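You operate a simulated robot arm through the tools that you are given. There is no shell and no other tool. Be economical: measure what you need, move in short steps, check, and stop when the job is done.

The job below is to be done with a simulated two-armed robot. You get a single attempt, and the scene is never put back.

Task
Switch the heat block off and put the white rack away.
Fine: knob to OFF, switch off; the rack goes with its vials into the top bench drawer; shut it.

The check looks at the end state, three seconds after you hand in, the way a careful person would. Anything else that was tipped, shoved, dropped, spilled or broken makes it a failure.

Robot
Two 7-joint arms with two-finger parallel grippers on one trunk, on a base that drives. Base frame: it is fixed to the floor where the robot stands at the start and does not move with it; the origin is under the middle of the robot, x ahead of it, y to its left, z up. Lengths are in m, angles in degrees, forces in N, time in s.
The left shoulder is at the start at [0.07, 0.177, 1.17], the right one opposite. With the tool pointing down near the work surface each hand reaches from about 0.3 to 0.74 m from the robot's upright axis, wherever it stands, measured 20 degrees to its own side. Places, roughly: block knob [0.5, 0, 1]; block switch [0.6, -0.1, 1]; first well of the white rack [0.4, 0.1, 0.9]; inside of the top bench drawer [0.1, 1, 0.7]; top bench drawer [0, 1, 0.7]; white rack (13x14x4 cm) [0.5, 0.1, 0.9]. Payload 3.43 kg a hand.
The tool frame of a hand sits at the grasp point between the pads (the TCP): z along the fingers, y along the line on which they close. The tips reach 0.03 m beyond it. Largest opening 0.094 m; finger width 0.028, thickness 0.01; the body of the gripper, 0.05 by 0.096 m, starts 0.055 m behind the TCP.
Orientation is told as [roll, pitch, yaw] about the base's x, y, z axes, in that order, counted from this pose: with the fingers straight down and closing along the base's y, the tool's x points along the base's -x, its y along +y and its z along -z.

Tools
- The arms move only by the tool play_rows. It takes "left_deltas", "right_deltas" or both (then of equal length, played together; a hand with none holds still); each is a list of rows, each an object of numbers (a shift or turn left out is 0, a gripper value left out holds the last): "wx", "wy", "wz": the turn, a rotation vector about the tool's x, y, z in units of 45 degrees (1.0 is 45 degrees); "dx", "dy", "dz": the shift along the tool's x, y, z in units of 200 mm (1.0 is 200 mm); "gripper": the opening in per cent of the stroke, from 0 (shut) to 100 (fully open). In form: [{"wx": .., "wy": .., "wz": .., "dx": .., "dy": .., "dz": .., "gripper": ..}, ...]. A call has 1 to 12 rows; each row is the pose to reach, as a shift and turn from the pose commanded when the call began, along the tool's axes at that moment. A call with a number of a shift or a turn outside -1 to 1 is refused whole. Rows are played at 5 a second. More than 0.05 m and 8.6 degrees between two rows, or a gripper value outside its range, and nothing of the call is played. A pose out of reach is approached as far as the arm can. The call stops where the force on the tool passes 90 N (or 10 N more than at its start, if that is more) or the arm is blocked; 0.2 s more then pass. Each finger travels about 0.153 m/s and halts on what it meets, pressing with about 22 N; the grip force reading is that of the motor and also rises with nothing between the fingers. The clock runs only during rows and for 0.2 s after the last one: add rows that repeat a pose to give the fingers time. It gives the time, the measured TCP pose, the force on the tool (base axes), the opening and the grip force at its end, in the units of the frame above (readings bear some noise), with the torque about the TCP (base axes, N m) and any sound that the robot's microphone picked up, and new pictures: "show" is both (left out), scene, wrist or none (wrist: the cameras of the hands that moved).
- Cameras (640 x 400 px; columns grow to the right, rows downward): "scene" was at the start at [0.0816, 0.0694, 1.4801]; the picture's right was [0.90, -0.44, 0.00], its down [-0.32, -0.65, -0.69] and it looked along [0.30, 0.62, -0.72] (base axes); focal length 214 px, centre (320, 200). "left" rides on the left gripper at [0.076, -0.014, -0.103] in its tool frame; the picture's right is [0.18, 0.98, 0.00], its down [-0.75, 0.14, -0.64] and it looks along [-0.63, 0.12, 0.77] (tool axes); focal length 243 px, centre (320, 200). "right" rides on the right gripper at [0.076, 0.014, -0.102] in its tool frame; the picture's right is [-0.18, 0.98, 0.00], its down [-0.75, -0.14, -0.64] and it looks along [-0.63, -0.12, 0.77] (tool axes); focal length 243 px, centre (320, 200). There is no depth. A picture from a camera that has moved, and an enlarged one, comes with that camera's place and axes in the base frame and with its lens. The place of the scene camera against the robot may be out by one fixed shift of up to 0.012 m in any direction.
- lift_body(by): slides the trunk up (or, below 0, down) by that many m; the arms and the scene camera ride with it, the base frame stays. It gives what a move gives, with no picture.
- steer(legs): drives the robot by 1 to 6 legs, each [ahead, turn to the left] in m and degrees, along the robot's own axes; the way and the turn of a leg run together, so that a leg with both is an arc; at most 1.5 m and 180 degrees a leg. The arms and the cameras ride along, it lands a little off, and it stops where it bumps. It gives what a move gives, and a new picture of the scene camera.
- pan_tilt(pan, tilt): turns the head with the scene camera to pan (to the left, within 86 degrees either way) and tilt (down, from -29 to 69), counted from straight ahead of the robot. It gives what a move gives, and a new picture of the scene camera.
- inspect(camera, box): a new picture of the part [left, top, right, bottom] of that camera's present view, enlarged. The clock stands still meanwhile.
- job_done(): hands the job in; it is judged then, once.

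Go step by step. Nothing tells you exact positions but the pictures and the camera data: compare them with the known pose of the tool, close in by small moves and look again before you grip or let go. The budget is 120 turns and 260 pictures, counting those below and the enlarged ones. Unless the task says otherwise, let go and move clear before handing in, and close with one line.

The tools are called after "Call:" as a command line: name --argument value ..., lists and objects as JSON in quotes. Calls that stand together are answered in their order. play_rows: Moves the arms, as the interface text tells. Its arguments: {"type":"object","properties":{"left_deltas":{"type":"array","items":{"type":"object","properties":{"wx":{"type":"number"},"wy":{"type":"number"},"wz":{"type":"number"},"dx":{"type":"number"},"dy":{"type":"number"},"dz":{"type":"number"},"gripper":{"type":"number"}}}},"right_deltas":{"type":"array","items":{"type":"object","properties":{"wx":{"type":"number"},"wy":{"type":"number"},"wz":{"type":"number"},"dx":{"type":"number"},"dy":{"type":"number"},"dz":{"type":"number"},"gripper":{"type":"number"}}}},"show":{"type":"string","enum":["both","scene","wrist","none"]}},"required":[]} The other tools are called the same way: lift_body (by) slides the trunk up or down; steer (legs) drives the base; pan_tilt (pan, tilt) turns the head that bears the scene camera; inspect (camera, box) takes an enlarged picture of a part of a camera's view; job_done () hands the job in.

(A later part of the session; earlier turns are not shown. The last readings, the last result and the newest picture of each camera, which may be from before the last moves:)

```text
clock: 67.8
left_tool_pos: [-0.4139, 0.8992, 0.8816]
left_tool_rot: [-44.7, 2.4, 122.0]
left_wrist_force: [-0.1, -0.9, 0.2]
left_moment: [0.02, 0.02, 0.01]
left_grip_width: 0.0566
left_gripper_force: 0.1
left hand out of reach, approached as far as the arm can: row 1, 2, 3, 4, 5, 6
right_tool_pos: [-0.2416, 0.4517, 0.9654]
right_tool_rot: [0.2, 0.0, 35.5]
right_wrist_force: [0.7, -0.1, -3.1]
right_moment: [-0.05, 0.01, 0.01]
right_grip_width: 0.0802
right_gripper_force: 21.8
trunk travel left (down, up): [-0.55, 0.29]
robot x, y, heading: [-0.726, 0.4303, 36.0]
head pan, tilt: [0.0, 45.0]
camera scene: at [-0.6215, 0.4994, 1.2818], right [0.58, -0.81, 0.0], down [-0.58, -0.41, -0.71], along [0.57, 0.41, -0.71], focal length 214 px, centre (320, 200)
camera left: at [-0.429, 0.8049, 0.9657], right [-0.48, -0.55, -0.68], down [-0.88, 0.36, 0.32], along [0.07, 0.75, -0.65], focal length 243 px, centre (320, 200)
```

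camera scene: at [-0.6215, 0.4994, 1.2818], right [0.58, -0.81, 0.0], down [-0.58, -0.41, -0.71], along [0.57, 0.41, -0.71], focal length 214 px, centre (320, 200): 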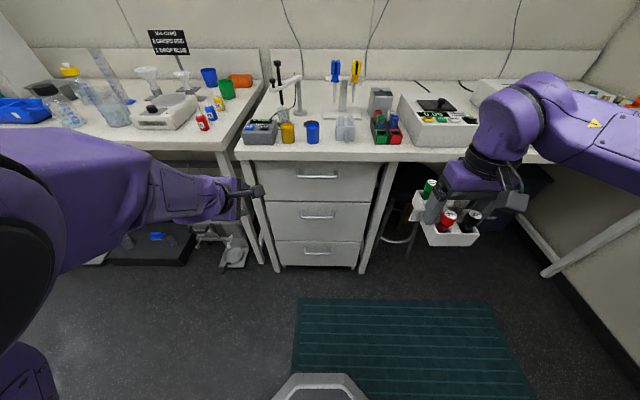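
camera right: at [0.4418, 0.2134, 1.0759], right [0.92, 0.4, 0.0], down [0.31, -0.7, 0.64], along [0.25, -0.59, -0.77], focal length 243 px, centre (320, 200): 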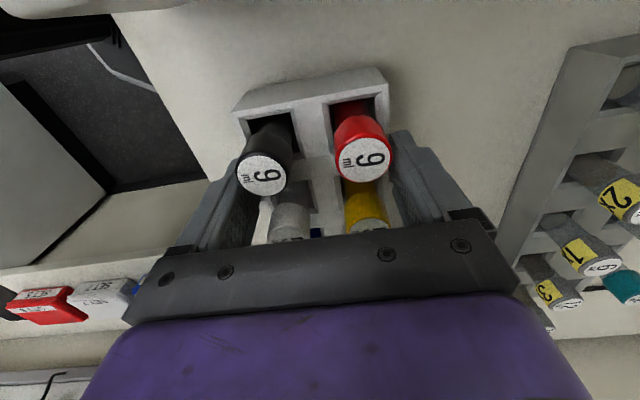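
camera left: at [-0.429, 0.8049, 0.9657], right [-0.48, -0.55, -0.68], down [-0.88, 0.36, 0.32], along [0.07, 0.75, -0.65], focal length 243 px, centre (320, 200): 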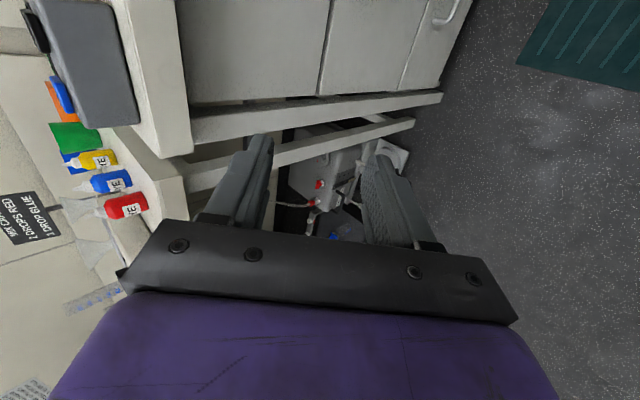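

The hand follows well (f 0.53, l 0.20, z 0.88). Continue toward the pre-grasp point in front of the handle.

Call:
play_rows --left_deltas '[{"dx": 0.18, "dy": -0.06, "dz": 0.07}, {"dx": 0.36, "dy": -0.12, "dz": 0.14}, {"dx": 0.54, "dy": -0.18, "dz": 0.21}, {"dx": 0.72, "dy": -0.24, "dz": 0.28}, {"dx": 0.88, "dy": -0.3, "dz": 0.35}]' --show "both"

Call:
inspect --camera "scene" --box '[250, 130, 390, 230]'

```text
clock: 69.0
left_tool_pos: [-0.2427, 0.7956, 0.8756]
left_tool_rot: [-44.8, 0.9, 121.4]
left_wrist_force: [0.0, -0.3, 0.6]
left_moment: [0.02, 0.0, -0.01]
left_grip_width: 0.0562
left_gripper_force: 0.0
right_tool_pos: [-0.243, 0.4535, 0.9644]
right_tool_rot: [0.1, 0.3, 35.5]
right_wrist_force: [0.6, 0.2, -1.3]
right_moment: [-0.03, 0.04, 0.0]
right_grip_width: 0.0802
right_gripper_force: 21.9
trunk travel left (down, up): [-0.55, 0.29]
robot x, y, heading: [-0.7276, 0.4265, 35.5]
head pan, tilt: [0.0, 45.0]
camera scene: at [-0.6212, 0.5003, 1.2817], right [0.58, -0.81, 0.0], down [-0.58, -0.41, -0.71], along [0.57, 0.41, -0.71], focal length 214 px, centre (320, 200)
camera left: at [-0.2564, 0.6983, 0.9592], right [-0.49, -0.53, -0.69], down [-0.87, 0.36, 0.34], along [0.07, 0.77, -0.64], focal length 243 px, centre (320, 200)
```

scene: 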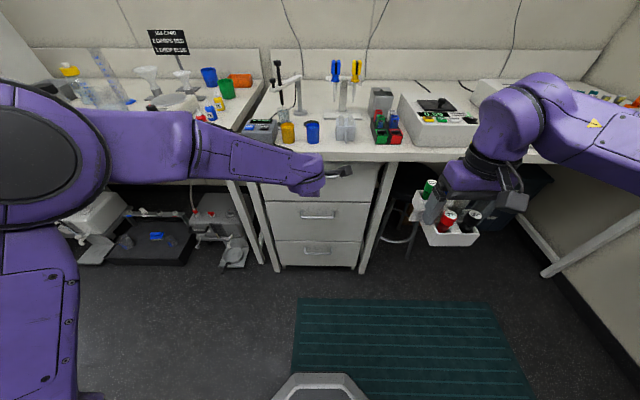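
left: 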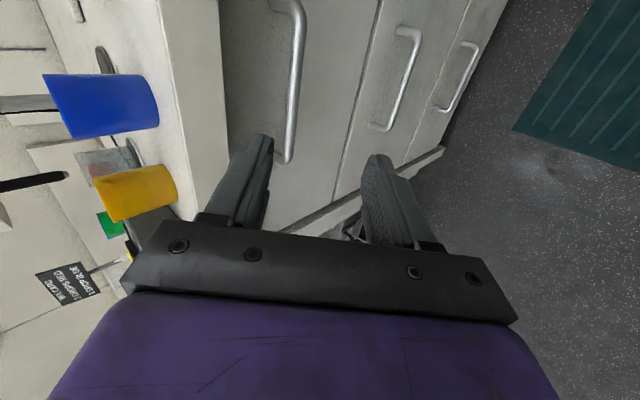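

```text
4.00 times, centred on (320, 180) of scene
camera zoom: at [-0.6212, 0.5003, 1.2817], right [0.58, -0.81, 0.0], down [-0.58, -0.41, -0.71], along [0.57, 0.41, -0.71], focal length 858 px, centre (320, 280)
```

zoom: 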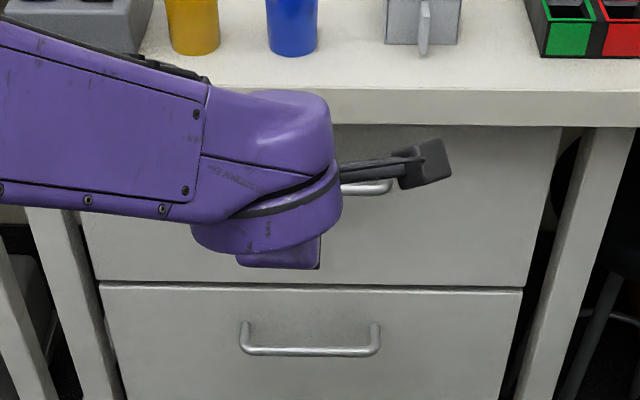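

The wrist view confirms the bar at f≈0.707, z≈0.81, 45 mm off the drawer front. I narrow the opening, align 23 mm along the closing axis and advance halfway.

Call:
play_rows --left_deltas '[{"dy": -0.06, "gripper": 36}, {"dy": -0.117, "gripper": 36}, {"dy": -0.117, "dz": 0.12}, {"dy": -0.117, "dz": 0.24}, {"dy": -0.117, "dz": 0.3}]' --show "wrist"

Call:
inspect --camera "left" --box '[200, 60, 440, 240]'

```text
clock: 70.2
left_tool_pos: [-0.1958, 0.8244, 0.8474]
left_tool_rot: [-45.0, 1.0, 121.4]
left_wrist_force: [-0.8, -0.3, -0.1]
left_moment: [-0.01, -0.03, 0.0]
left_grip_width: 0.0338
left_gripper_force: 0.0
right_tool_pos: [-0.2434, 0.4534, 0.9646]
right_tool_rot: [0.1, 0.0, 35.5]
right_wrist_force: [-0.6, 0.3, -2.2]
right_moment: [-0.05, 0.02, -0.02]
right_grip_width: 0.08
right_gripper_force: 22.3
trunk travel left (down, up): [-0.55, 0.29]
robot x, y, heading: [-0.7261, 0.4231, 35.7]
head pan, tilt: [0.0, 45.0]
camera left: at [-0.2088, 0.7275, 0.9324], right [-0.49, -0.53, -0.69], down [-0.87, 0.36, 0.34], along [0.07, 0.77, -0.64], focal length 243 px, centre (320, 200)
```

left: 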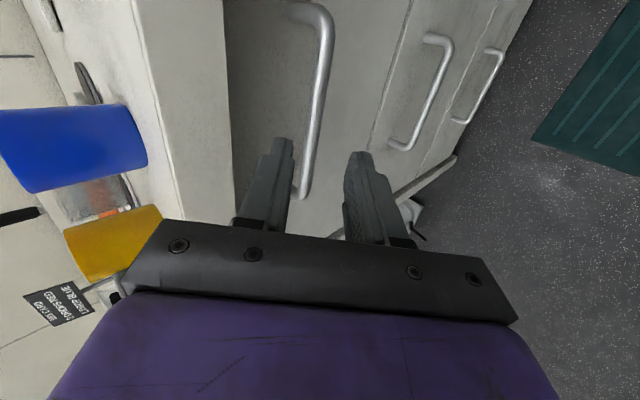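

```text
2.22 times, centred on (320, 150) of left
camera zoom: at [-0.2088, 0.7275, 0.9324], right [-0.49, -0.53, -0.69], down [-0.87, 0.36, 0.34], along [0.07, 0.77, -0.64], focal length 539 px, centre (320, 311)
```

zoom: 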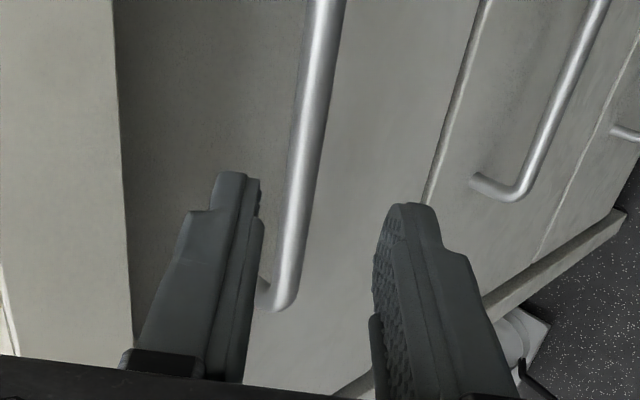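

The bar lies between the fingers' planes; advance the remaining 4.5 cm, shifting 2 cm toward the handle's middle.

Call:
play_rows --left_deltas '[{"dx": 0.1, "dy": -0.02}, {"dx": 0.1, "dy": -0.02, "dz": 0.08}, {"dx": 0.1, "dy": -0.02, "dz": 0.16}, {"dx": 0.1, "dy": -0.02, "dz": 0.23}]' --show "none"

Call:
inspect --camera "left" --box '[200, 60, 440, 240]'

```text
clock: 71.2
left_tool_pos: [-0.1544, 0.8266, 0.8208]
left_tool_rot: [-45.0, 0.8, 121.4]
left_wrist_force: [0.3, 0.8, -0.4]
left_moment: [0.0, 0.01, 0.02]
left_grip_width: 0.0338
left_gripper_force: 0.1
right_tool_pos: [-0.2415, 0.4533, 0.9656]
right_tool_rot: [0.1, 0.0, 35.5]
right_wrist_force: [0.9, 1.1, -1.3]
right_moment: [-0.06, 0.04, 0.03]
right_grip_width: 0.0802
right_gripper_force: 22.1
trunk travel left (down, up): [-0.55, 0.29]
robot x, y, heading: [-0.723, 0.429, 35.9]
head pan, tilt: [0.0, 45.0]
```

```text
2.22 times, centred on (320, 150) of left
camera zoom: at [-0.1683, 0.73, 0.9045], right [-0.49, -0.53, -0.69], down [-0.87, 0.36, 0.34], along [0.07, 0.77, -0.64], focal length 539 px, centre (320, 311)
```

zoom: 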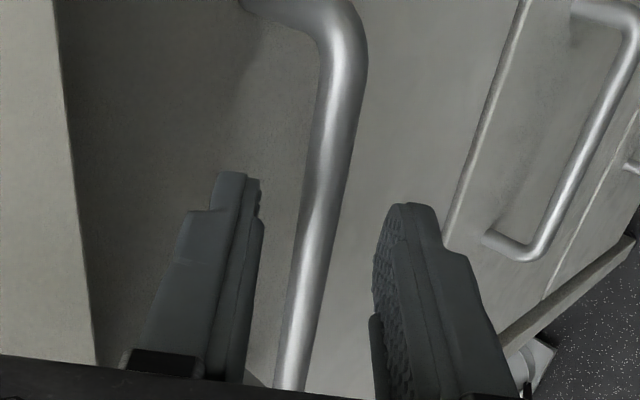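

The bar is between the fingers near the TCP. I close and then pull 5 cm back.

Call:
play_rows --left_deltas '[{"gripper": 0}, {"gripper": 0}, {"gripper": 0}, {"dy": 0.04, "dz": -0.04}, {"dy": 0.09, "dz": -0.09}, {"dy": 0.14, "dz": -0.14}, {"dy": 0.18, "dz": -0.18}]' --show "both"

```text
clock: 72.8
left_tool_pos: [-0.1984, 0.7993, 0.8202]
left_tool_rot: [-44.9, 1.1, 121.4]
left_wrist_force: [0.9, 0.4, 0.3]
left_moment: [0.0, -0.04, -0.01]
left_grip_width: 0.0
left_gripper_force: 21.9
right_tool_pos: [-0.2437, 0.4505, 0.9653]
right_tool_rot: [0.1, 0.1, 35.5]
right_wrist_force: [0.3, -0.3, -1.7]
right_moment: [0.0, 0.06, 0.02]
right_grip_width: 0.0802
right_gripper_force: 22.0
trunk travel left (down, up): [-0.55, 0.29]
robot x, y, heading: [-0.7273, 0.4272, 35.5]
head pan, tilt: [0.0, 45.0]
camera scene: at [-0.6224, 0.4998, 1.2818], right [0.58, -0.81, 0.0], down [-0.57, -0.41, -0.71], along [0.57, 0.41, -0.71], focal length 214 px, centre (320, 200)
camera left: at [-0.2118, 0.7024, 0.9046], right [-0.49, -0.53, -0.69], down [-0.87, 0.36, 0.34], along [0.07, 0.77, -0.64], focal length 243 px, centre (320, 200)
```

scene: 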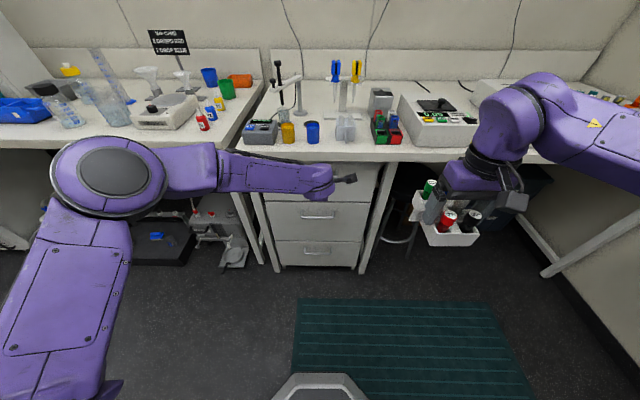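
left: 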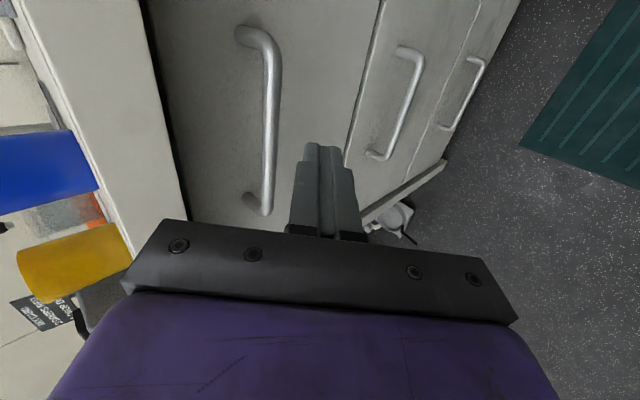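

The fingers slid off the bar (45° slope let it slip out); the bar is where I computed (f 0.707, z 0.809). I'll use a steeper hook: tilt only 30° from vertical, with the bar deeper between the fingers.

Call:
play_rows --left_deltas '[{"wx": -0.11, "dy": -0.1, "dz": -0.06, "gripper": 0}, {"wx": -0.22, "dy": -0.19, "dz": -0.1}, {"wx": -0.333, "dy": -0.279, "dz": -0.131, "gripper": 32}, {"wx": -0.333, "dy": -0.279, "dz": -0.131, "gripper": 32}]' --show "wrist"

Call:
inspect --camera "left" --box '[200, 60, 440, 240]'

Call:
inspect --camera "scene" --box '[250, 130, 390, 230]'

```text
clock: 73.8
left_tool_pos: [-0.1793, 0.8119, 0.8775]
left_tool_rot: [-29.9, 0.9, 121.3]
left_wrist_force: [0.3, 0.4, 0.4]
left_moment: [0.03, 0.04, -0.04]
left_grip_width: 0.0303
left_gripper_force: 0.1
right_tool_pos: [-0.2428, 0.4517, 0.9648]
right_tool_rot: [0.1, 0.2, 35.5]
right_wrist_force: [-0.6, -0.6, -1.7]
right_moment: [-0.03, 0.06, 0.02]
right_grip_width: 0.0801
right_gripper_force: 22.2
trunk travel left (down, up): [-0.55, 0.29]
robot x, y, heading: [-0.7282, 0.4237, 35.9]
head pan, tilt: [0.0, 45.0]
camera left: at [-0.1735, 0.7277, 0.9756], right [-0.63, -0.61, -0.49], down [-0.77, 0.42, 0.47], along [-0.08, 0.67, -0.73], focal length 243 px, centre (320, 200)
```

left: 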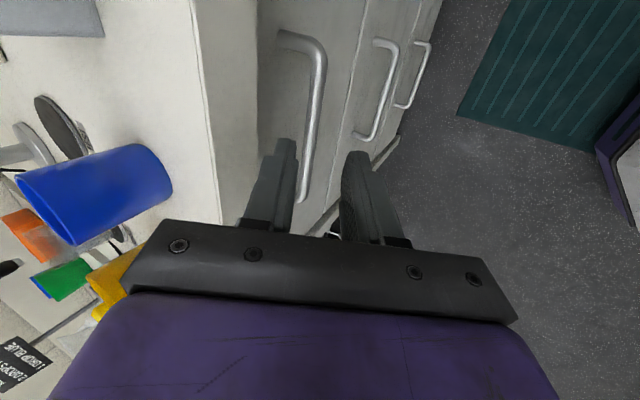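

```text
2.22 times, centred on (320, 150) of left
camera zoom: at [-0.1735, 0.7277, 0.9756], right [-0.63, -0.61, -0.49], down [-0.77, 0.42, 0.47], along [-0.08, 0.67, -0.73], focal length 539 px, centre (320, 311)
```

zoom: 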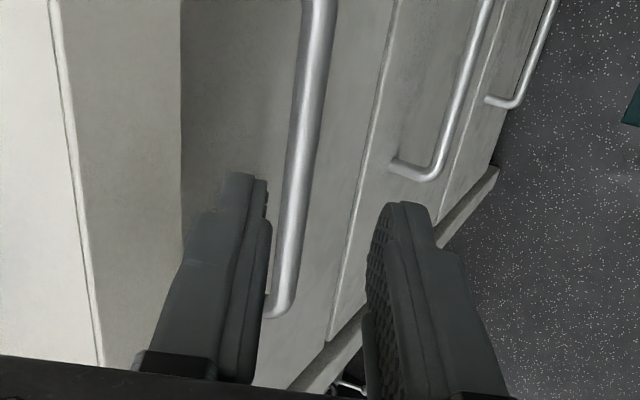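

```text
4.00 times, centred on (320, 180) of scene
camera zoom: at [-0.6224, 0.5, 1.2818], right [0.58, -0.81, 0.0], down [-0.57, -0.41, -0.71], along [0.57, 0.41, -0.71], focal length 858 px, centre (320, 280)
```

zoom: 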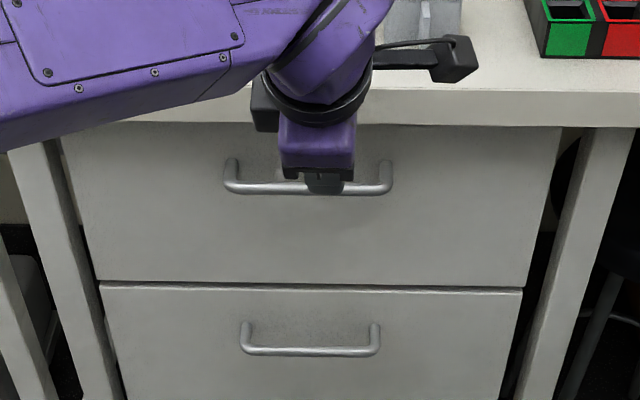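

The bar runs between the fingers, about 5 mm off-centre. I shift that and slide down over it.

Call:
play_rows --left_deltas '[{"dy": -0.022, "dz": 0.06}, {"dy": -0.022, "dz": 0.14}, {"dy": -0.022, "dz": 0.22}, {"dy": -0.022, "dz": 0.3}, {"dy": -0.022, "dz": 0.37}]' --show "none"

Call:
inspect --camera "left" --box '[200, 60, 440, 240]'

Call:
inspect --camera "scene" --box '[250, 130, 390, 230]'

```text
clock: 75.0
left_tool_pos: [-0.1446, 0.8317, 0.8181]
left_tool_rot: [-30.0, 1.0, 121.4]
left_wrist_force: [-10.8, -3.8, 4.5]
left_moment: [0.37, -0.68, 0.29]
left_grip_width: 0.03
left_gripper_force: 0.1
right_tool_pos: [-0.2429, 0.4516, 0.9653]
right_tool_rot: [0.1, 0.0, 35.6]
right_wrist_force: [0.3, 0.3, -2.5]
right_moment: [-0.03, 0.06, 0.01]
right_grip_width: 0.0803
right_gripper_force: 22.0
trunk travel left (down, up): [-0.55, 0.29]
robot x, y, heading: [-0.7245, 0.4279, 35.7]
head pan, tilt: [0.0, 45.0]
```

```text
2.22 times, centred on (320, 150) of left
camera zoom: at [-0.1396, 0.7471, 0.9147], right [-0.63, -0.61, -0.49], down [-0.77, 0.42, 0.47], along [-0.08, 0.67, -0.73], focal length 539 px, centre (320, 311)
```

zoom: 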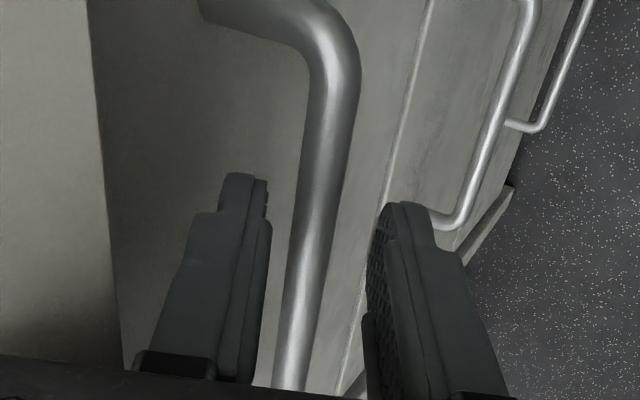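

```text
4.00 times, centred on (320, 180) of scene
camera zoom: at [-0.6235, 0.4993, 1.282], right [0.58, -0.81, 0.0], down [-0.57, -0.41, -0.71], along [0.57, 0.41, -0.71], focal length 858 px, centre (320, 280)
```

zoom: 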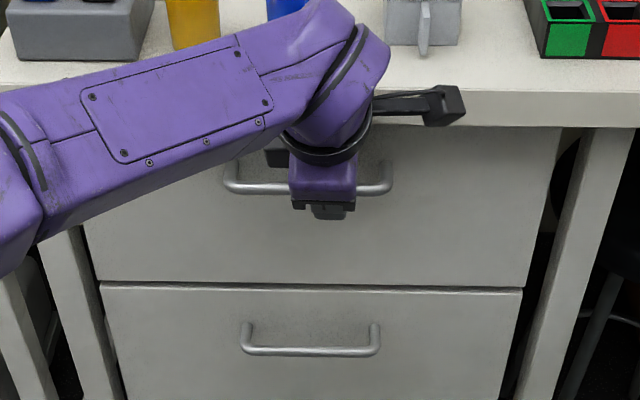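

Light contact of the far finger with the drawer front; the bar is centred. I close and pull slowly straight out 5 cm.

Call:
play_rows --left_deltas '[{"gripper": 0}, {"gripper": 0}, {"gripper": 0}, {"dy": 0.043, "dz": -0.025}, {"dy": 0.087, "dz": -0.05}, {"dy": 0.13, "dz": -0.075}, {"dy": 0.173, "dz": -0.1}, {"dy": 0.217, "dz": -0.125}]' --show "both"

```text
clock: 76.8
left_tool_pos: [-0.1876, 0.8026, 0.8176]
left_tool_rot: [-30.0, 0.9, 121.3]
left_wrist_force: [4.8, -7.9, 14.4]
left_moment: [-0.43, -0.5, 1.1]
left_grip_width: 0.0125
left_gripper_force: 44.9
right_tool_pos: [-0.2441, 0.449, 0.9654]
right_tool_rot: [0.2, 0.0, 35.5]
right_wrist_force: [-0.3, -0.3, -2.2]
right_moment: [-0.03, 0.03, 0.01]
right_grip_width: 0.0802
right_gripper_force: 22.3
trunk travel left (down, up): [-0.55, 0.29]
robot x, y, heading: [-0.7264, 0.4288, 35.4]
head pan, tilt: [0.0, 45.0]
camera scene: at [-0.6232, 0.4971, 1.2822], right [0.58, -0.81, 0.0], down [-0.57, -0.41, -0.71], along [0.58, 0.41, -0.71], focal length 214 px, centre (320, 200)
camera left: at [-0.1821, 0.7182, 0.9152], right [-0.63, -0.61, -0.49], down [-0.77, 0.42, 0.47], along [-0.08, 0.68, -0.73], focal length 243 px, centre (320, 200)
```

scene: 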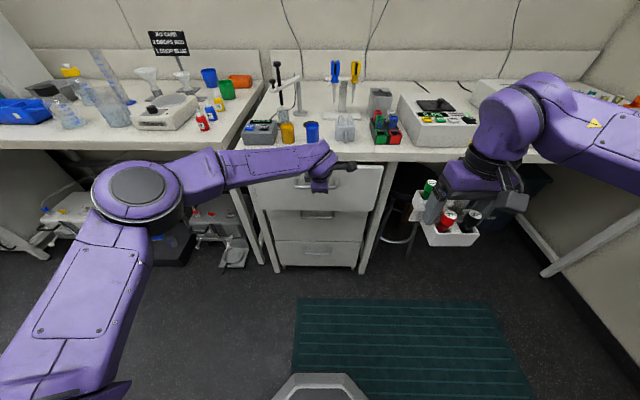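
left: 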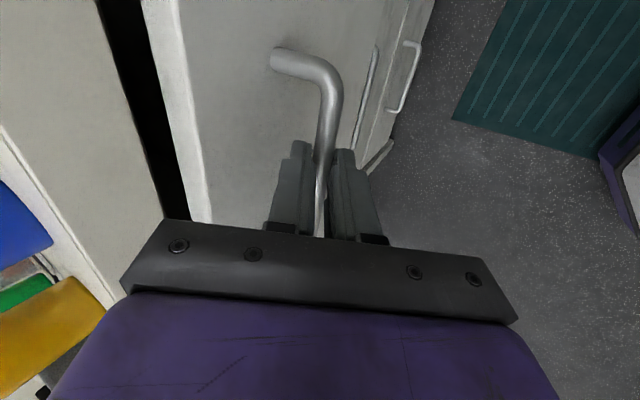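

The drawer is opening. I pull a further 20 cm with a small sideways correction.

Call:
play_rows --left_deltas '[{"dx": 0.025, "dy": 0.087, "dz": -0.05}, {"dx": 0.032, "dy": 0.173, "dz": -0.1}, {"dx": 0.038, "dy": 0.26, "dz": -0.15}, {"dx": 0.045, "dy": 0.346, "dz": -0.2}, {"dx": 0.05, "dy": 0.433, "dz": -0.25}, {"dx": 0.056, "dy": 0.52, "dz": -0.3}, {"dx": 0.062, "dy": 0.606, "dz": -0.35}, {"dx": 0.068, "dy": 0.693, "dz": -0.4}, {"dx": 0.075, "dy": 0.78, "dz": -0.45}, {"dx": 0.08, "dy": 0.866, "dz": -0.5}]' --show "scene"

```text
clock: 79.0
left_tool_pos: [-0.3539, 0.6901, 0.8174]
left_tool_rot: [-30.2, 1.1, 121.4]
left_wrist_force: [-10.1, 11.6, 29.5]
left_moment: [0.25, -0.27, 1.52]
left_grip_width: 0.0124
left_gripper_force: 45.0
right_tool_pos: [-0.2467, 0.4528, 0.9668]
right_tool_rot: [-0.2, -0.1, 35.4]
right_wrist_force: [-0.7, -1.3, -2.2]
right_moment: [-0.07, 0.04, 0.0]
right_grip_width: 0.0801
right_gripper_force: 22.3
trunk travel left (down, up): [-0.55, 0.29]
robot x, y, heading: [-0.7257, 0.4279, 35.8]
head pan, tilt: [0.0, 45.0]
camera scene: at [-0.6269, 0.5001, 1.2824], right [0.58, -0.81, 0.0], down [-0.57, -0.41, -0.71], along [0.58, 0.41, -0.71], focal length 214 px, centre (320, 200)
```

scene: 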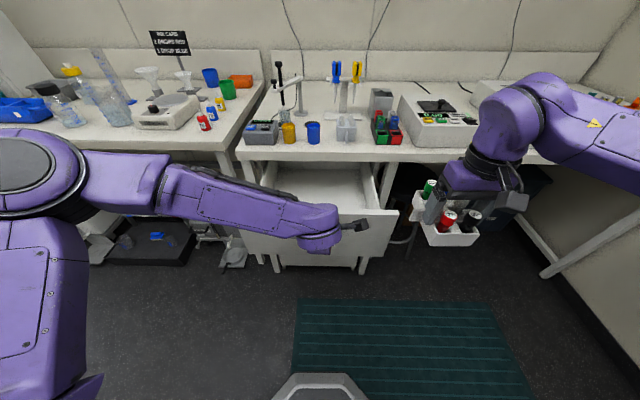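

Opened about 25 cm and the drawer inside looks empty. I pull 6 cm more, easing the side force.

Call:
play_rows --left_deltas '[{"dx": -0.02, "dy": 0.08, "dz": -0.06}, {"dx": -0.03, "dy": 0.165, "dz": -0.11}, {"dx": -0.03, "dy": 0.25, "dz": -0.163}, {"dx": -0.03, "dy": 0.25, "dz": -0.163}]' --show "scene"

Call:
inspect --camera "scene" --box '[220, 130, 420, 270]'

```text
clock: 80.0
left_tool_pos: [-0.4026, 0.6577, 0.818]
left_tool_rot: [-29.7, 0.7, 121.2]
left_wrist_force: [17.6, -28.9, -17.1]
left_moment: [-1.34, -0.68, 0.66]
left_grip_width: 0.0132
left_gripper_force: 45.4
right_tool_pos: [-0.2394, 0.4508, 0.9632]
right_tool_rot: [0.3, 0.2, 35.6]
right_wrist_force: [0.7, 0.7, -2.3]
right_moment: [-0.04, 0.02, 0.0]
right_grip_width: 0.0803
right_gripper_force: 22.5
trunk travel left (down, up): [-0.55, 0.29]
robot x, y, heading: [-0.7263, 0.4271, 35.8]
head pan, tilt: [0.0, 45.0]
camera scene: at [-0.6176, 0.4957, 1.2813], right [0.58, -0.81, -0.01], down [-0.58, -0.41, -0.71], along [0.57, 0.41, -0.71], focal length 214 px, centre (320, 200)
```

scene: 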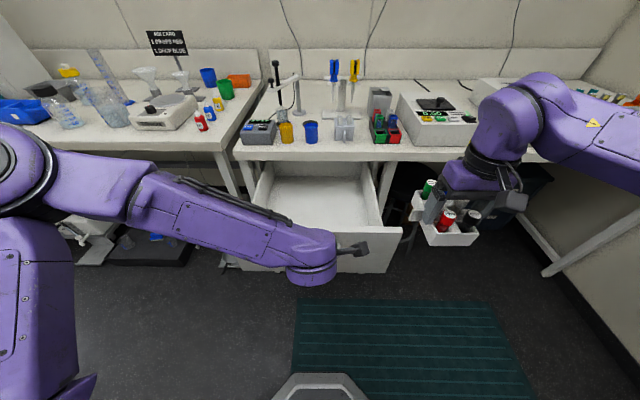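

```text
2.86 times, centred on (320, 200) of scene
camera zoom: at [-0.6176, 0.4957, 1.2813], right [0.58, -0.81, -0.01], down [-0.58, -0.41, -0.71], along [0.57, 0.41, -0.71], focal length 613 px, centre (320, 200)
```

zoom: 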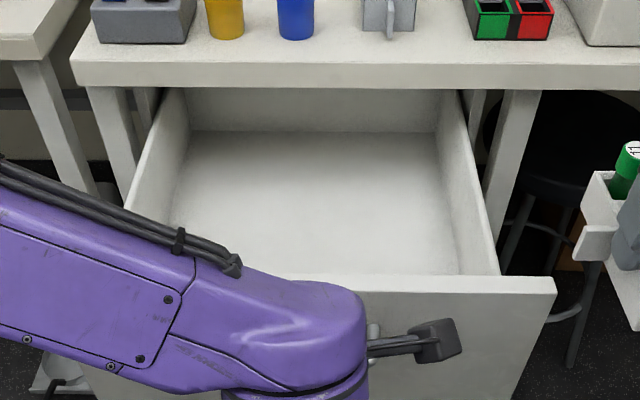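

The drawer is at its stop (fully open, empty). I release the handle and withdraw the left hand up and to the left.

Call:
play_rows --left_deltas '[{"dy": -0.02, "dz": 0.01, "gripper": 32}, {"dy": -0.02, "dz": 0.01, "gripper": 32}, {"dy": -0.02, "dz": -0.15, "gripper": 32}, {"dy": -0.02, "dz": -0.35}, {"dy": -0.02, "dz": -0.5}]' --show "none"

Call:
play_rows --left_deltas '[{"dx": -0.2}, {"dx": -0.4}, {"dx": -0.6}, {"dx": -0.8}, {"dx": -1.0}]' --show "scene"

Call:
inspect --camera "scene" --box '[220, 130, 420, 270]'

```text
clock: 81.2
left_tool_pos: [-0.4457, 0.6382, 0.9087]
left_tool_rot: [-29.9, 1.0, 121.4]
left_wrist_force: [-0.3, 0.1, 0.3]
left_moment: [-0.01, 0.0, -0.01]
left_grip_width: 0.0301
left_gripper_force: 0.1
right_tool_pos: [-0.2446, 0.4519, 0.9654]
right_tool_rot: [0.0, 0.1, 35.6]
right_wrist_force: [-0.6, 0.2, -2.9]
right_moment: [-0.02, 0.05, 0.01]
right_grip_width: 0.0803
right_gripper_force: 21.7
trunk travel left (down, up): [-0.55, 0.29]
robot x, y, heading: [-0.7265, 0.425, 35.4]
head pan, tilt: [0.0, 45.0]
```

```text
clock: 82.4
left_tool_pos: [-0.5295, 0.8229, 0.9168]
left_tool_rot: [-30.0, 1.1, 121.3]
left_wrist_force: [0.3, 0.5, 0.5]
left_moment: [0.02, -0.01, -0.02]
left_grip_width: 0.03
left_gripper_force: 0.1
left hand out of reach, approached as far as the arm can: row 3, 4, 5
right_tool_pos: [-0.244, 0.4538, 0.9665]
right_tool_rot: [0.0, 0.1, 35.6]
right_wrist_force: [-0.8, -0.1, -2.1]
right_moment: [-0.09, 0.05, 0.01]
right_grip_width: 0.0804
right_gripper_force: 21.9
trunk travel left (down, up): [-0.55, 0.29]
robot x, y, heading: [-0.7247, 0.4235, 35.9]
head pan, tilt: [0.0, 45.0]
camera scene: at [-0.6239, 0.5013, 1.2819], right [0.58, -0.81, 0.0], down [-0.57, -0.41, -0.71], along [0.58, 0.41, -0.71], focal length 214 px, centre (320, 200)
```

scene: 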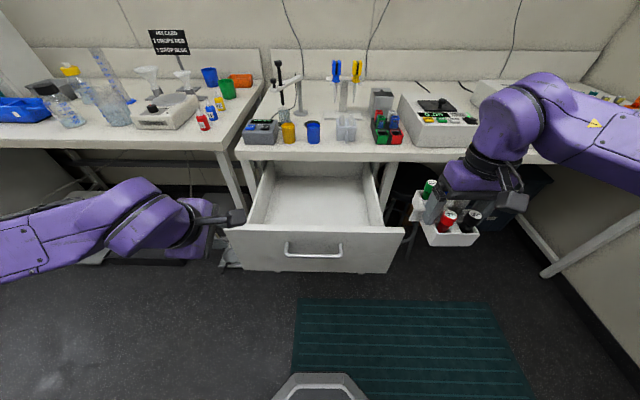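

```text
2.86 times, centred on (320, 200) of scene
camera zoom: at [-0.6239, 0.5013, 1.2819], right [0.58, -0.81, 0.0], down [-0.57, -0.41, -0.71], along [0.58, 0.41, -0.71], focal length 613 px, centre (320, 200)
```

zoom: 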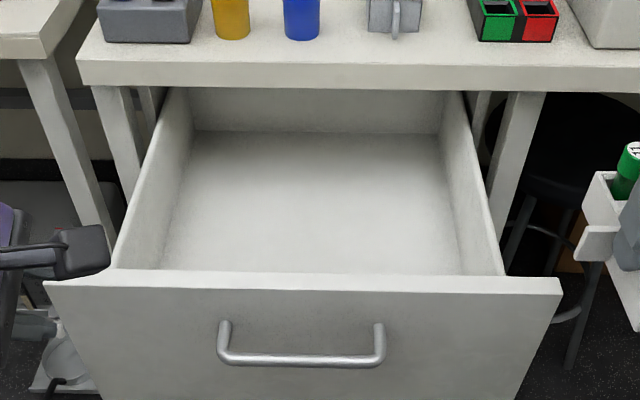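

Drawer panel at f≈0.45 (top z≈0.855), floor around z≈0.73, bench edge at f≈0.737. I bring the rack over the drawer (target f≈0.60, l≈0) at present height.

Call:
play_rows --right_deltas '[{"dy": 0.2, "dz": -0.03}, {"dy": 0.4, "dz": -0.03}, {"dy": 0.6, "dz": -0.03}, {"dy": 0.8, "dz": -0.03, "dx": -0.1}, {"dy": 1.0, "dz": -0.03, "dx": -0.2}]' --show "none"

Call:
play_rows --right_deltas '[{"dy": 0.1, "dx": -0.15}, {"dy": 0.2, "dx": -0.3}, {"dy": 0.28, "dx": -0.45}, {"dy": 0.28, "dx": -0.6}, {"dy": 0.28, "dx": -0.75}]' --show "both"

```text
clock: 83.6
left_tool_pos: [-0.5286, 0.8229, 0.9162]
left_tool_rot: [-29.9, 1.1, 121.3]
left_wrist_force: [-0.4, 0.6, 1.2]
left_moment: [0.01, 0.04, -0.05]
left_grip_width: 0.0303
left_gripper_force: 0.0
right_tool_pos: [-0.3286, 0.6407, 0.9728]
right_tool_rot: [0.0, 0.0, 35.5]
right_wrist_force: [1.0, -0.2, -1.6]
right_moment: [-0.01, 0.05, 0.0]
right_grip_width: 0.0799
right_gripper_force: 21.9
trunk travel left (down, up): [-0.55, 0.29]
robot x, y, heading: [-0.725, 0.4288, 35.7]
head pan, tilt: [0.0, 45.0]
```

```text
clock: 84.8
left_tool_pos: [-0.5279, 0.8217, 0.9159]
left_tool_rot: [-29.8, 1.1, 121.4]
left_wrist_force: [0.5, -0.4, 0.7]
left_moment: [0.0, 0.01, -0.01]
left_grip_width: 0.0298
left_gripper_force: 0.0
right_tool_pos: [-0.2624, 0.7525, 0.9728]
right_tool_rot: [0.1, 0.2, 35.4]
right_wrist_force: [-0.5, 0.4, -2.5]
right_moment: [-0.01, 0.04, 0.01]
right_grip_width: 0.08
right_gripper_force: 21.6
right hand out of reach, approached as far as the arm can: row 5
trunk travel left (down, up): [-0.55, 0.29]
robot x, y, heading: [-0.7241, 0.4222, 35.7]
head pan, tilt: [0.0, 45.0]
camera scene: at [-0.6227, 0.4996, 1.2819], right [0.58, -0.81, 0.0], down [-0.57, -0.41, -0.71], along [0.57, 0.41, -0.71], focal length 214 px, centre (320, 200)
camera right: at [-0.3325, 0.7197, 1.0737], right [-0.42, 0.91, 0.0], down [0.7, 0.32, 0.64], along [0.58, 0.27, -0.77], focal length 243 px, centre (320, 200)
```

scene: 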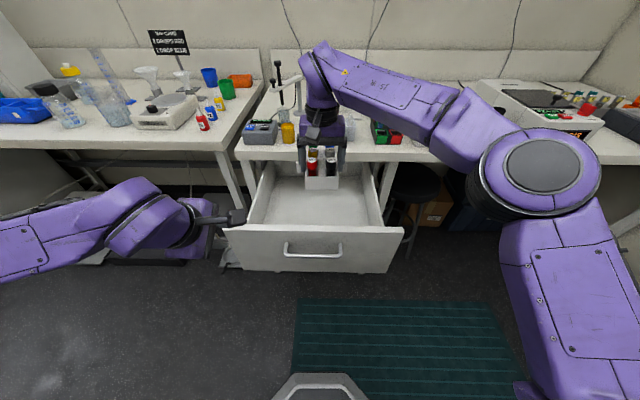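
right: 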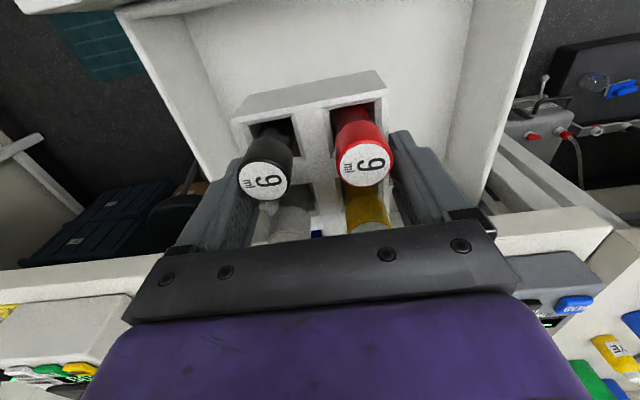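

The rack hangs over the drawer at f≈0.567, l≈0. I lower it 13 cm while nudging 2 cm inward, then look.

Call:
play_rows --right_deltas '[{"dz": 0.12}, {"dz": 0.25, "dx": -0.03}, {"dz": 0.37, "dx": -0.06}, {"dz": 0.5, "dx": -0.1}, {"dz": 0.6, "dx": -0.1}, {"dz": 0.66, "dx": -0.1}]' --show "both"

Call:
inspect --camera "scene" --box '[240, 110, 400, 240]'

```text
clock: 86.2
left_tool_pos: [-0.5294, 0.822, 0.9168]
left_tool_rot: [-30.0, 0.9, 121.3]
left_wrist_force: [-0.1, -0.7, -0.9]
left_moment: [0.0, 0.01, 0.01]
left_grip_width: 0.0299
left_gripper_force: 0.1
right_tool_pos: [-0.2457, 0.7659, 0.8386]
right_tool_rot: [-0.1, 0.2, 35.5]
right_wrist_force: [0.1, -0.1, -2.4]
right_moment: [-0.06, 0.06, -0.05]
right_grip_width: 0.0799
right_gripper_force: 22.3
trunk travel left (down, up): [-0.55, 0.29]
robot x, y, heading: [-0.7255, 0.4251, 35.5]
head pan, tilt: [0.0, 45.0]
camera scene: at [-0.6221, 0.5004, 1.2818], right [0.58, -0.81, 0.0], down [-0.57, -0.41, -0.71], along [0.57, 0.41, -0.71], focal length 214 px, centre (320, 200)
camera right: at [-0.3155, 0.7322, 0.9407], right [-0.42, 0.91, 0.0], down [0.7, 0.32, 0.64], along [0.58, 0.27, -0.77], focal length 243 px, centre (320, 200)
```

scene: 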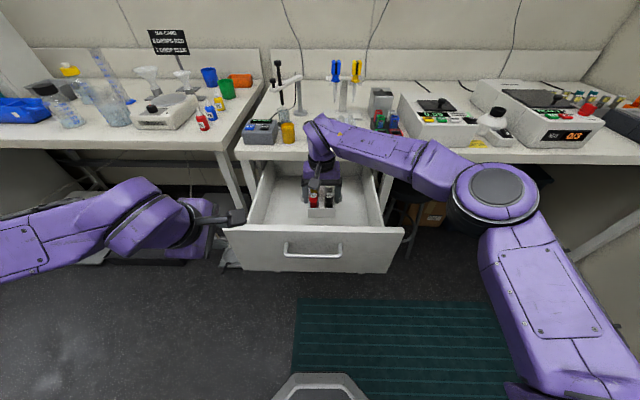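
right: 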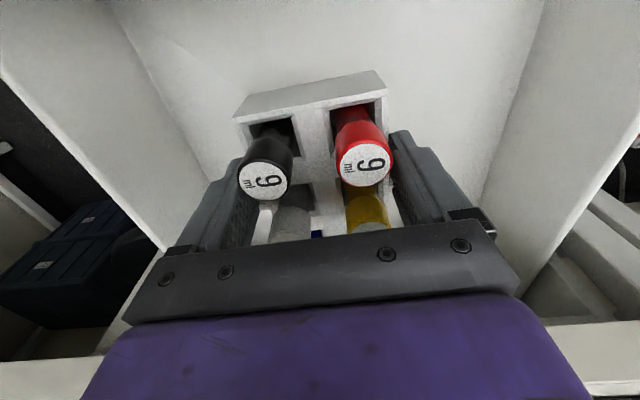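

```text
3.08 times, centred on (320, 175) of scene
camera zoom: at [-0.6221, 0.5004, 1.2818], right [0.58, -0.81, 0.0], down [-0.57, -0.41, -0.71], along [0.57, 0.41, -0.71], focal length 660 px, centre (320, 277)
```

zoom: 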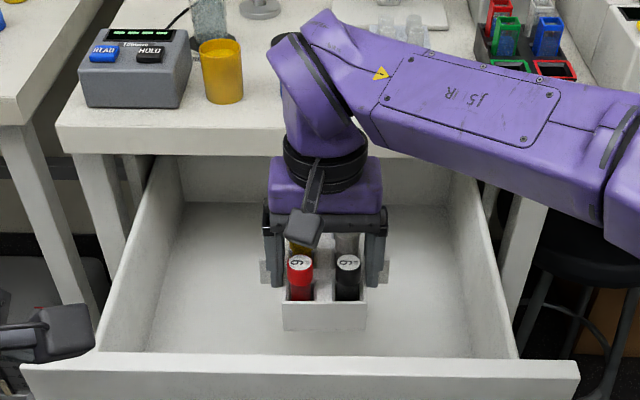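

All well clear. I lower 3 cm more, then in small steps until the floor is felt.

Call:
play_rows --right_deltas '[{"dz": 0.05}, {"dz": 0.1}, {"dz": 0.14}]' --show "none"

Call:
inspect --camera "scene" --box '[240, 110, 400, 240]'

Call:
inspect --camera "right" --box '[180, 40, 460, 250]'

```text
clock: 87.0
left_tool_pos: [-0.5283, 0.8223, 0.9176]
left_tool_rot: [-29.9, 1.0, 121.4]
left_wrist_force: [0.8, 0.0, -0.5]
left_moment: [0.03, -0.03, -0.02]
left_grip_width: 0.03
left_gripper_force: 0.0
right_tool_pos: [-0.2456, 0.766, 0.8116]
right_tool_rot: [0.0, 0.2, 35.5]
right_wrist_force: [-0.4, 0.0, -1.7]
right_moment: [-0.03, 0.01, 0.01]
right_grip_width: 0.0801
right_gripper_force: 21.5
trunk travel left (down, up): [-0.55, 0.29]
robot x, y, heading: [-0.7253, 0.423, 35.6]
head pan, tilt: [0.0, 45.0]
```

```text
3.08 times, centred on (320, 175) of scene
camera zoom: at [-0.6221, 0.5004, 1.2818], right [0.58, -0.81, 0.0], down [-0.57, -0.41, -0.71], along [0.57, 0.41, -0.71], focal length 660 px, centre (320, 277)
```

zoom: 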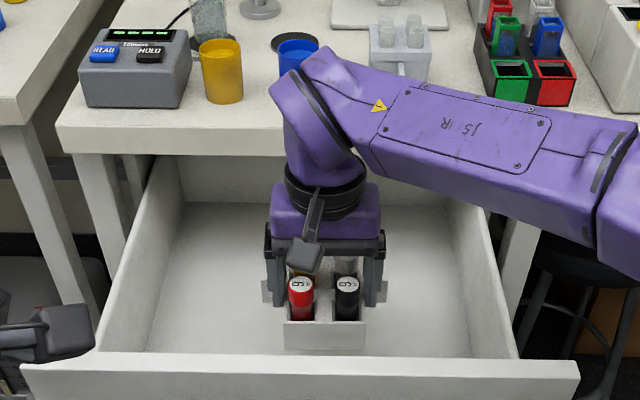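

```text
1.90 times, centred on (320, 145) of right
camera zoom: at [-0.3157, 0.7318, 0.9129], right [-0.42, 0.91, 0.0], down [0.7, 0.32, 0.64], along [0.58, 0.27, -0.77], focal length 462 px, centre (320, 305)
```

zoom: 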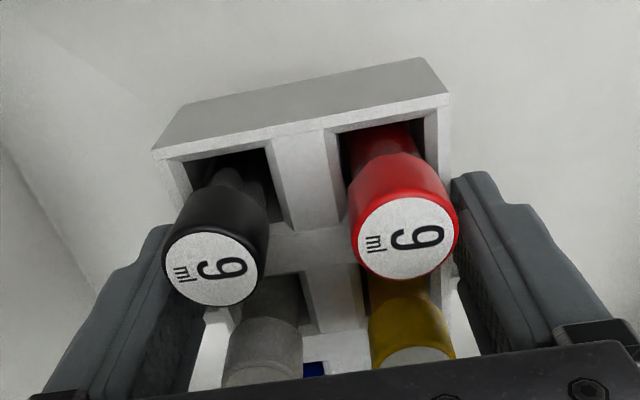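

Still free. Small steps now.

Call:
play_rows --right_deltas '[{"dz": 0.025}, {"dz": 0.05}]' --show "none"

Call:
play_rows --right_deltas '[{"dz": 0.02}, {"dz": 0.04}]' --show "none"

```text
clock: 87.6
left_tool_pos: [-0.5292, 0.8217, 0.9169]
left_tool_rot: [-30.0, 1.1, 121.4]
left_wrist_force: [-0.1, -0.2, -0.2]
left_moment: [0.04, 0.01, -0.01]
left_grip_width: 0.03
left_gripper_force: 0.1
right_tool_pos: [-0.2455, 0.7655, 0.803]
right_tool_rot: [0.0, 0.1, 35.5]
right_wrist_force: [0.0, 0.4, -2.0]
right_moment: [-0.03, 0.05, -0.02]
right_grip_width: 0.08
right_gripper_force: 22.2
trunk travel left (down, up): [-0.55, 0.29]
robot x, y, heading: [-0.7276, 0.4259, 35.5]
head pan, tilt: [0.0, 45.0]
```

```text
clock: 88.2
left_tool_pos: [-0.529, 0.8216, 0.9162]
left_tool_rot: [-30.0, 1.0, 121.3]
left_wrist_force: [-0.4, 0.0, -0.4]
left_moment: [-0.01, 0.04, 0.02]
left_grip_width: 0.0303
left_gripper_force: 0.1
right_tool_pos: [-0.2459, 0.7662, 0.7933]
right_tool_rot: [0.0, 0.1, 35.4]
right_wrist_force: [0.3, 0.1, -2.3]
right_moment: [-0.02, 0.08, -0.05]
right_grip_width: 0.0799
right_gripper_force: 22.1
trunk travel left (down, up): [-0.55, 0.29]
robot x, y, heading: [-0.7248, 0.4263, 35.6]
head pan, tilt: [0.0, 45.0]
```

Call:
play_rows --right_deltas '[{"dz": 0.02}, {"dz": 0.04}]' --show "none"

Call:
inspect --camera "scene" --box '[240, 110, 400, 240]'

Call:
inspect --camera "right" --box '[180, 40, 460, 250]'

```text
clock: 88.8
left_tool_pos: [-0.5291, 0.822, 0.9169]
left_tool_rot: [-29.9, 1.0, 121.4]
left_wrist_force: [0.2, 0.1, -0.6]
left_moment: [-0.01, 0.0, 0.05]
left_grip_width: 0.0302
left_gripper_force: 0.1
right_tool_pos: [-0.2461, 0.7653, 0.7851]
right_tool_rot: [0.0, 0.1, 35.5]
right_wrist_force: [-0.8, -0.9, -2.8]
right_moment: [-0.01, 0.04, -0.01]
right_grip_width: 0.0801
right_gripper_force: 21.9
trunk travel left (down, up): [-0.55, 0.29]
robot x, y, heading: [-0.7252, 0.4269, 35.8]
head pan, tilt: [0.0, 45.0]
```

```text
3.08 times, centred on (320, 175) of scene
camera zoom: at [-0.6223, 0.5003, 1.2818], right [0.58, -0.81, 0.0], down [-0.57, -0.41, -0.71], along [0.57, 0.41, -0.71], focal length 660 px, centre (320, 277)
```

zoom: 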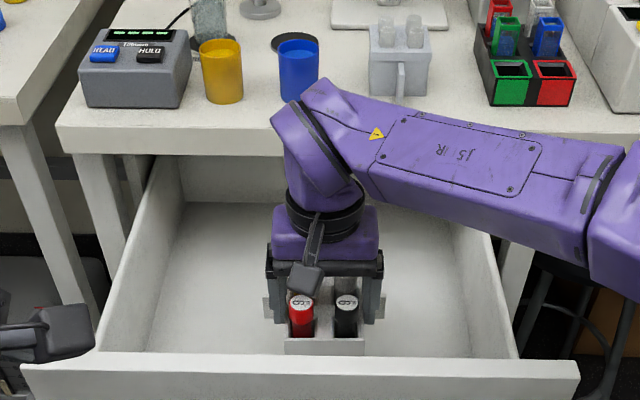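

```text
1.90 times, centred on (320, 145) of right
camera zoom: at [-0.3159, 0.7318, 0.8871], right [-0.42, 0.91, 0.0], down [0.7, 0.32, 0.64], along [0.58, 0.27, -0.77], focal length 462 px, centre (320, 305)
```

zoom: 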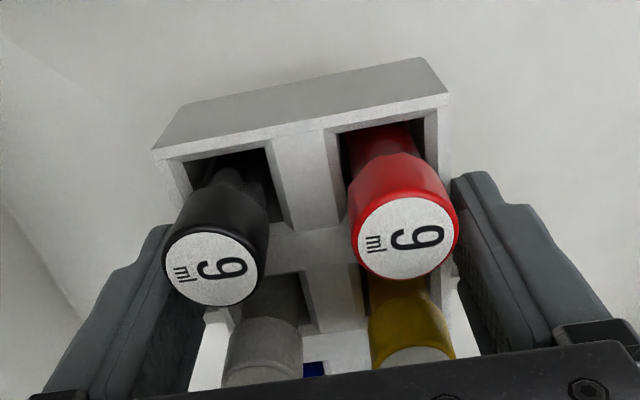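

Still above the floor; a few more small steps.

Call:
play_rows --right_deltas '[{"dz": 0.02}, {"dz": 0.04}, {"dz": 0.05}]' --show "none"

Call:
inspect --camera "scene" --box '[280, 170, 370, 230]'

```text
clock: 89.6
left_tool_pos: [-0.5289, 0.8211, 0.9166]
left_tool_rot: [-29.9, 1.0, 121.5]
left_wrist_force: [0.1, 0.2, 0.5]
left_moment: [-0.06, -0.02, 0.0]
left_grip_width: 0.0302
left_gripper_force: 0.1
right_tool_pos: [-0.2472, 0.7654, 0.776]
right_tool_rot: [0.0, 0.1, 35.5]
right_wrist_force: [0.1, 0.7, -2.6]
right_moment: [-0.03, 0.0, -0.03]
right_grip_width: 0.08
right_gripper_force: 21.9
trunk travel left (down, up): [-0.55, 0.29]
robot x, y, heading: [-0.7269, 0.4243, 35.5]
head pan, tilt: [0.0, 45.0]
```

```text
6.67 times, centred on (325, 200) of scene
camera zoom: at [-0.6223, 0.5003, 1.2818], right [0.58, -0.81, 0.0], down [-0.57, -0.41, -0.71], along [0.57, 0.41, -0.71], focal length 1430 px, centre (287, 200)
```

zoom: 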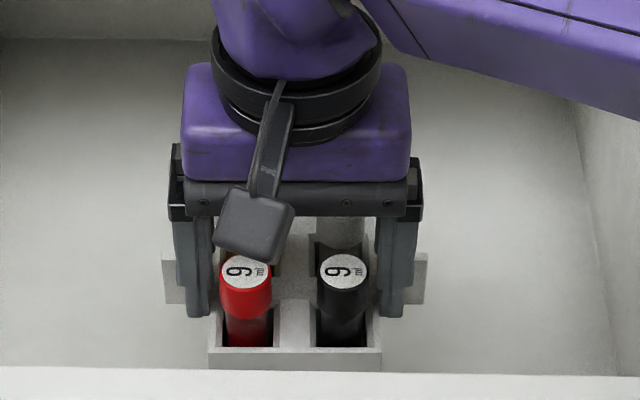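

Call:
play_rows --right_deltas '[{"dz": 0.02}, {"dz": 0.04}, {"dz": 0.05}]' --show "none"

```text
clock: 90.4
left_tool_pos: [-0.5291, 0.8216, 0.917]
left_tool_rot: [-29.9, 0.9, 121.4]
left_wrist_force: [0.2, 1.1, 0.2]
left_moment: [0.04, 0.03, 0.0]
left_grip_width: 0.0299
left_gripper_force: 0.1
right_tool_pos: [-0.2464, 0.7651, 0.7661]
right_tool_rot: [0.0, 0.1, 35.5]
right_wrist_force: [-0.2, -1.3, -2.5]
right_moment: [-0.06, 0.08, -0.01]
right_grip_width: 0.08
right_gripper_force: 22.2
trunk travel left (down, up): [-0.55, 0.29]
robot x, y, heading: [-0.7264, 0.423, 35.8]
head pan, tilt: [0.0, 45.0]
```

Still no floor at TCP 0.766; continuing in 1 cm steps.

Call:
play_rows --right_deltas '[{"dz": 0.02}, {"dz": 0.04}, {"dz": 0.05}]' --show "none"

Call:
inspect --camera "right" --box '[0, 0, 640, 400]'

```text
clock: 91.2
left_tool_pos: [-0.528, 0.8218, 0.9169]
left_tool_rot: [-29.8, 0.9, 121.5]
left_wrist_force: [-0.3, -0.3, -1.0]
left_moment: [0.0, -0.02, 0.03]
left_grip_width: 0.0301
left_gripper_force: 0.1
right_tool_pos: [-0.2455, 0.7655, 0.756]
right_tool_rot: [-0.1, 0.2, 35.5]
right_wrist_force: [-0.7, -1.1, -2.3]
right_moment: [-0.04, 0.06, -0.03]
right_grip_width: 0.08
right_gripper_force: 22.3
trunk travel left (down, up): [-0.55, 0.29]
robot x, y, heading: [-0.726, 0.425, 35.7]
head pan, tilt: [0.0, 45.0]
```

```text
1.00 times, centred on (320, 200) of right (not enlarged: the box is as wide or as high as the picture)
camera zoom: at [-0.3158, 0.7319, 0.8573], right [-0.42, 0.91, 0.0], down [0.7, 0.32, 0.64], along [0.58, 0.27, -0.77], focal length 243 px, centre (320, 200)
```

zoom: 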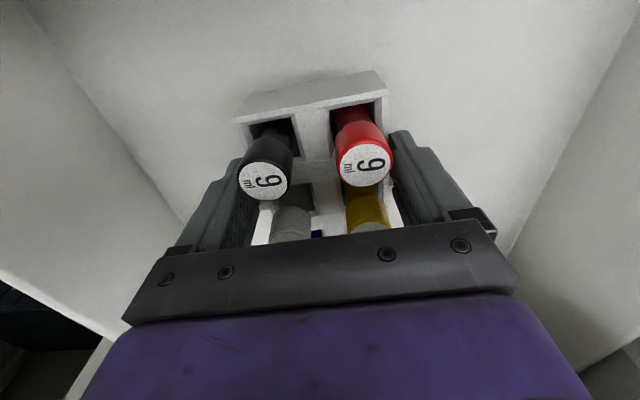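

Call:
play_rows --right_deltas '[{"dz": 0.02}, {"dz": 0.04}, {"dz": 0.05}]' --show "none"

```text
clock: 92.0
left_tool_pos: [-0.5285, 0.8218, 0.9171]
left_tool_rot: [-29.9, 1.0, 121.3]
left_wrist_force: [-0.1, -0.4, 0.6]
left_moment: [0.03, 0.01, 0.04]
left_grip_width: 0.03
left_gripper_force: 0.0
right_tool_pos: [-0.2469, 0.7657, 0.7468]
right_tool_rot: [-0.1, 0.1, 35.5]
right_wrist_force: [-0.9, 0.4, -1.9]
right_moment: [-0.02, 0.02, -0.01]
right_grip_width: 0.0803
right_gripper_force: 22.1
trunk travel left (down, up): [-0.55, 0.29]
robot x, y, heading: [-0.7248, 0.4284, 35.7]
head pan, tilt: [0.0, 45.0]
```

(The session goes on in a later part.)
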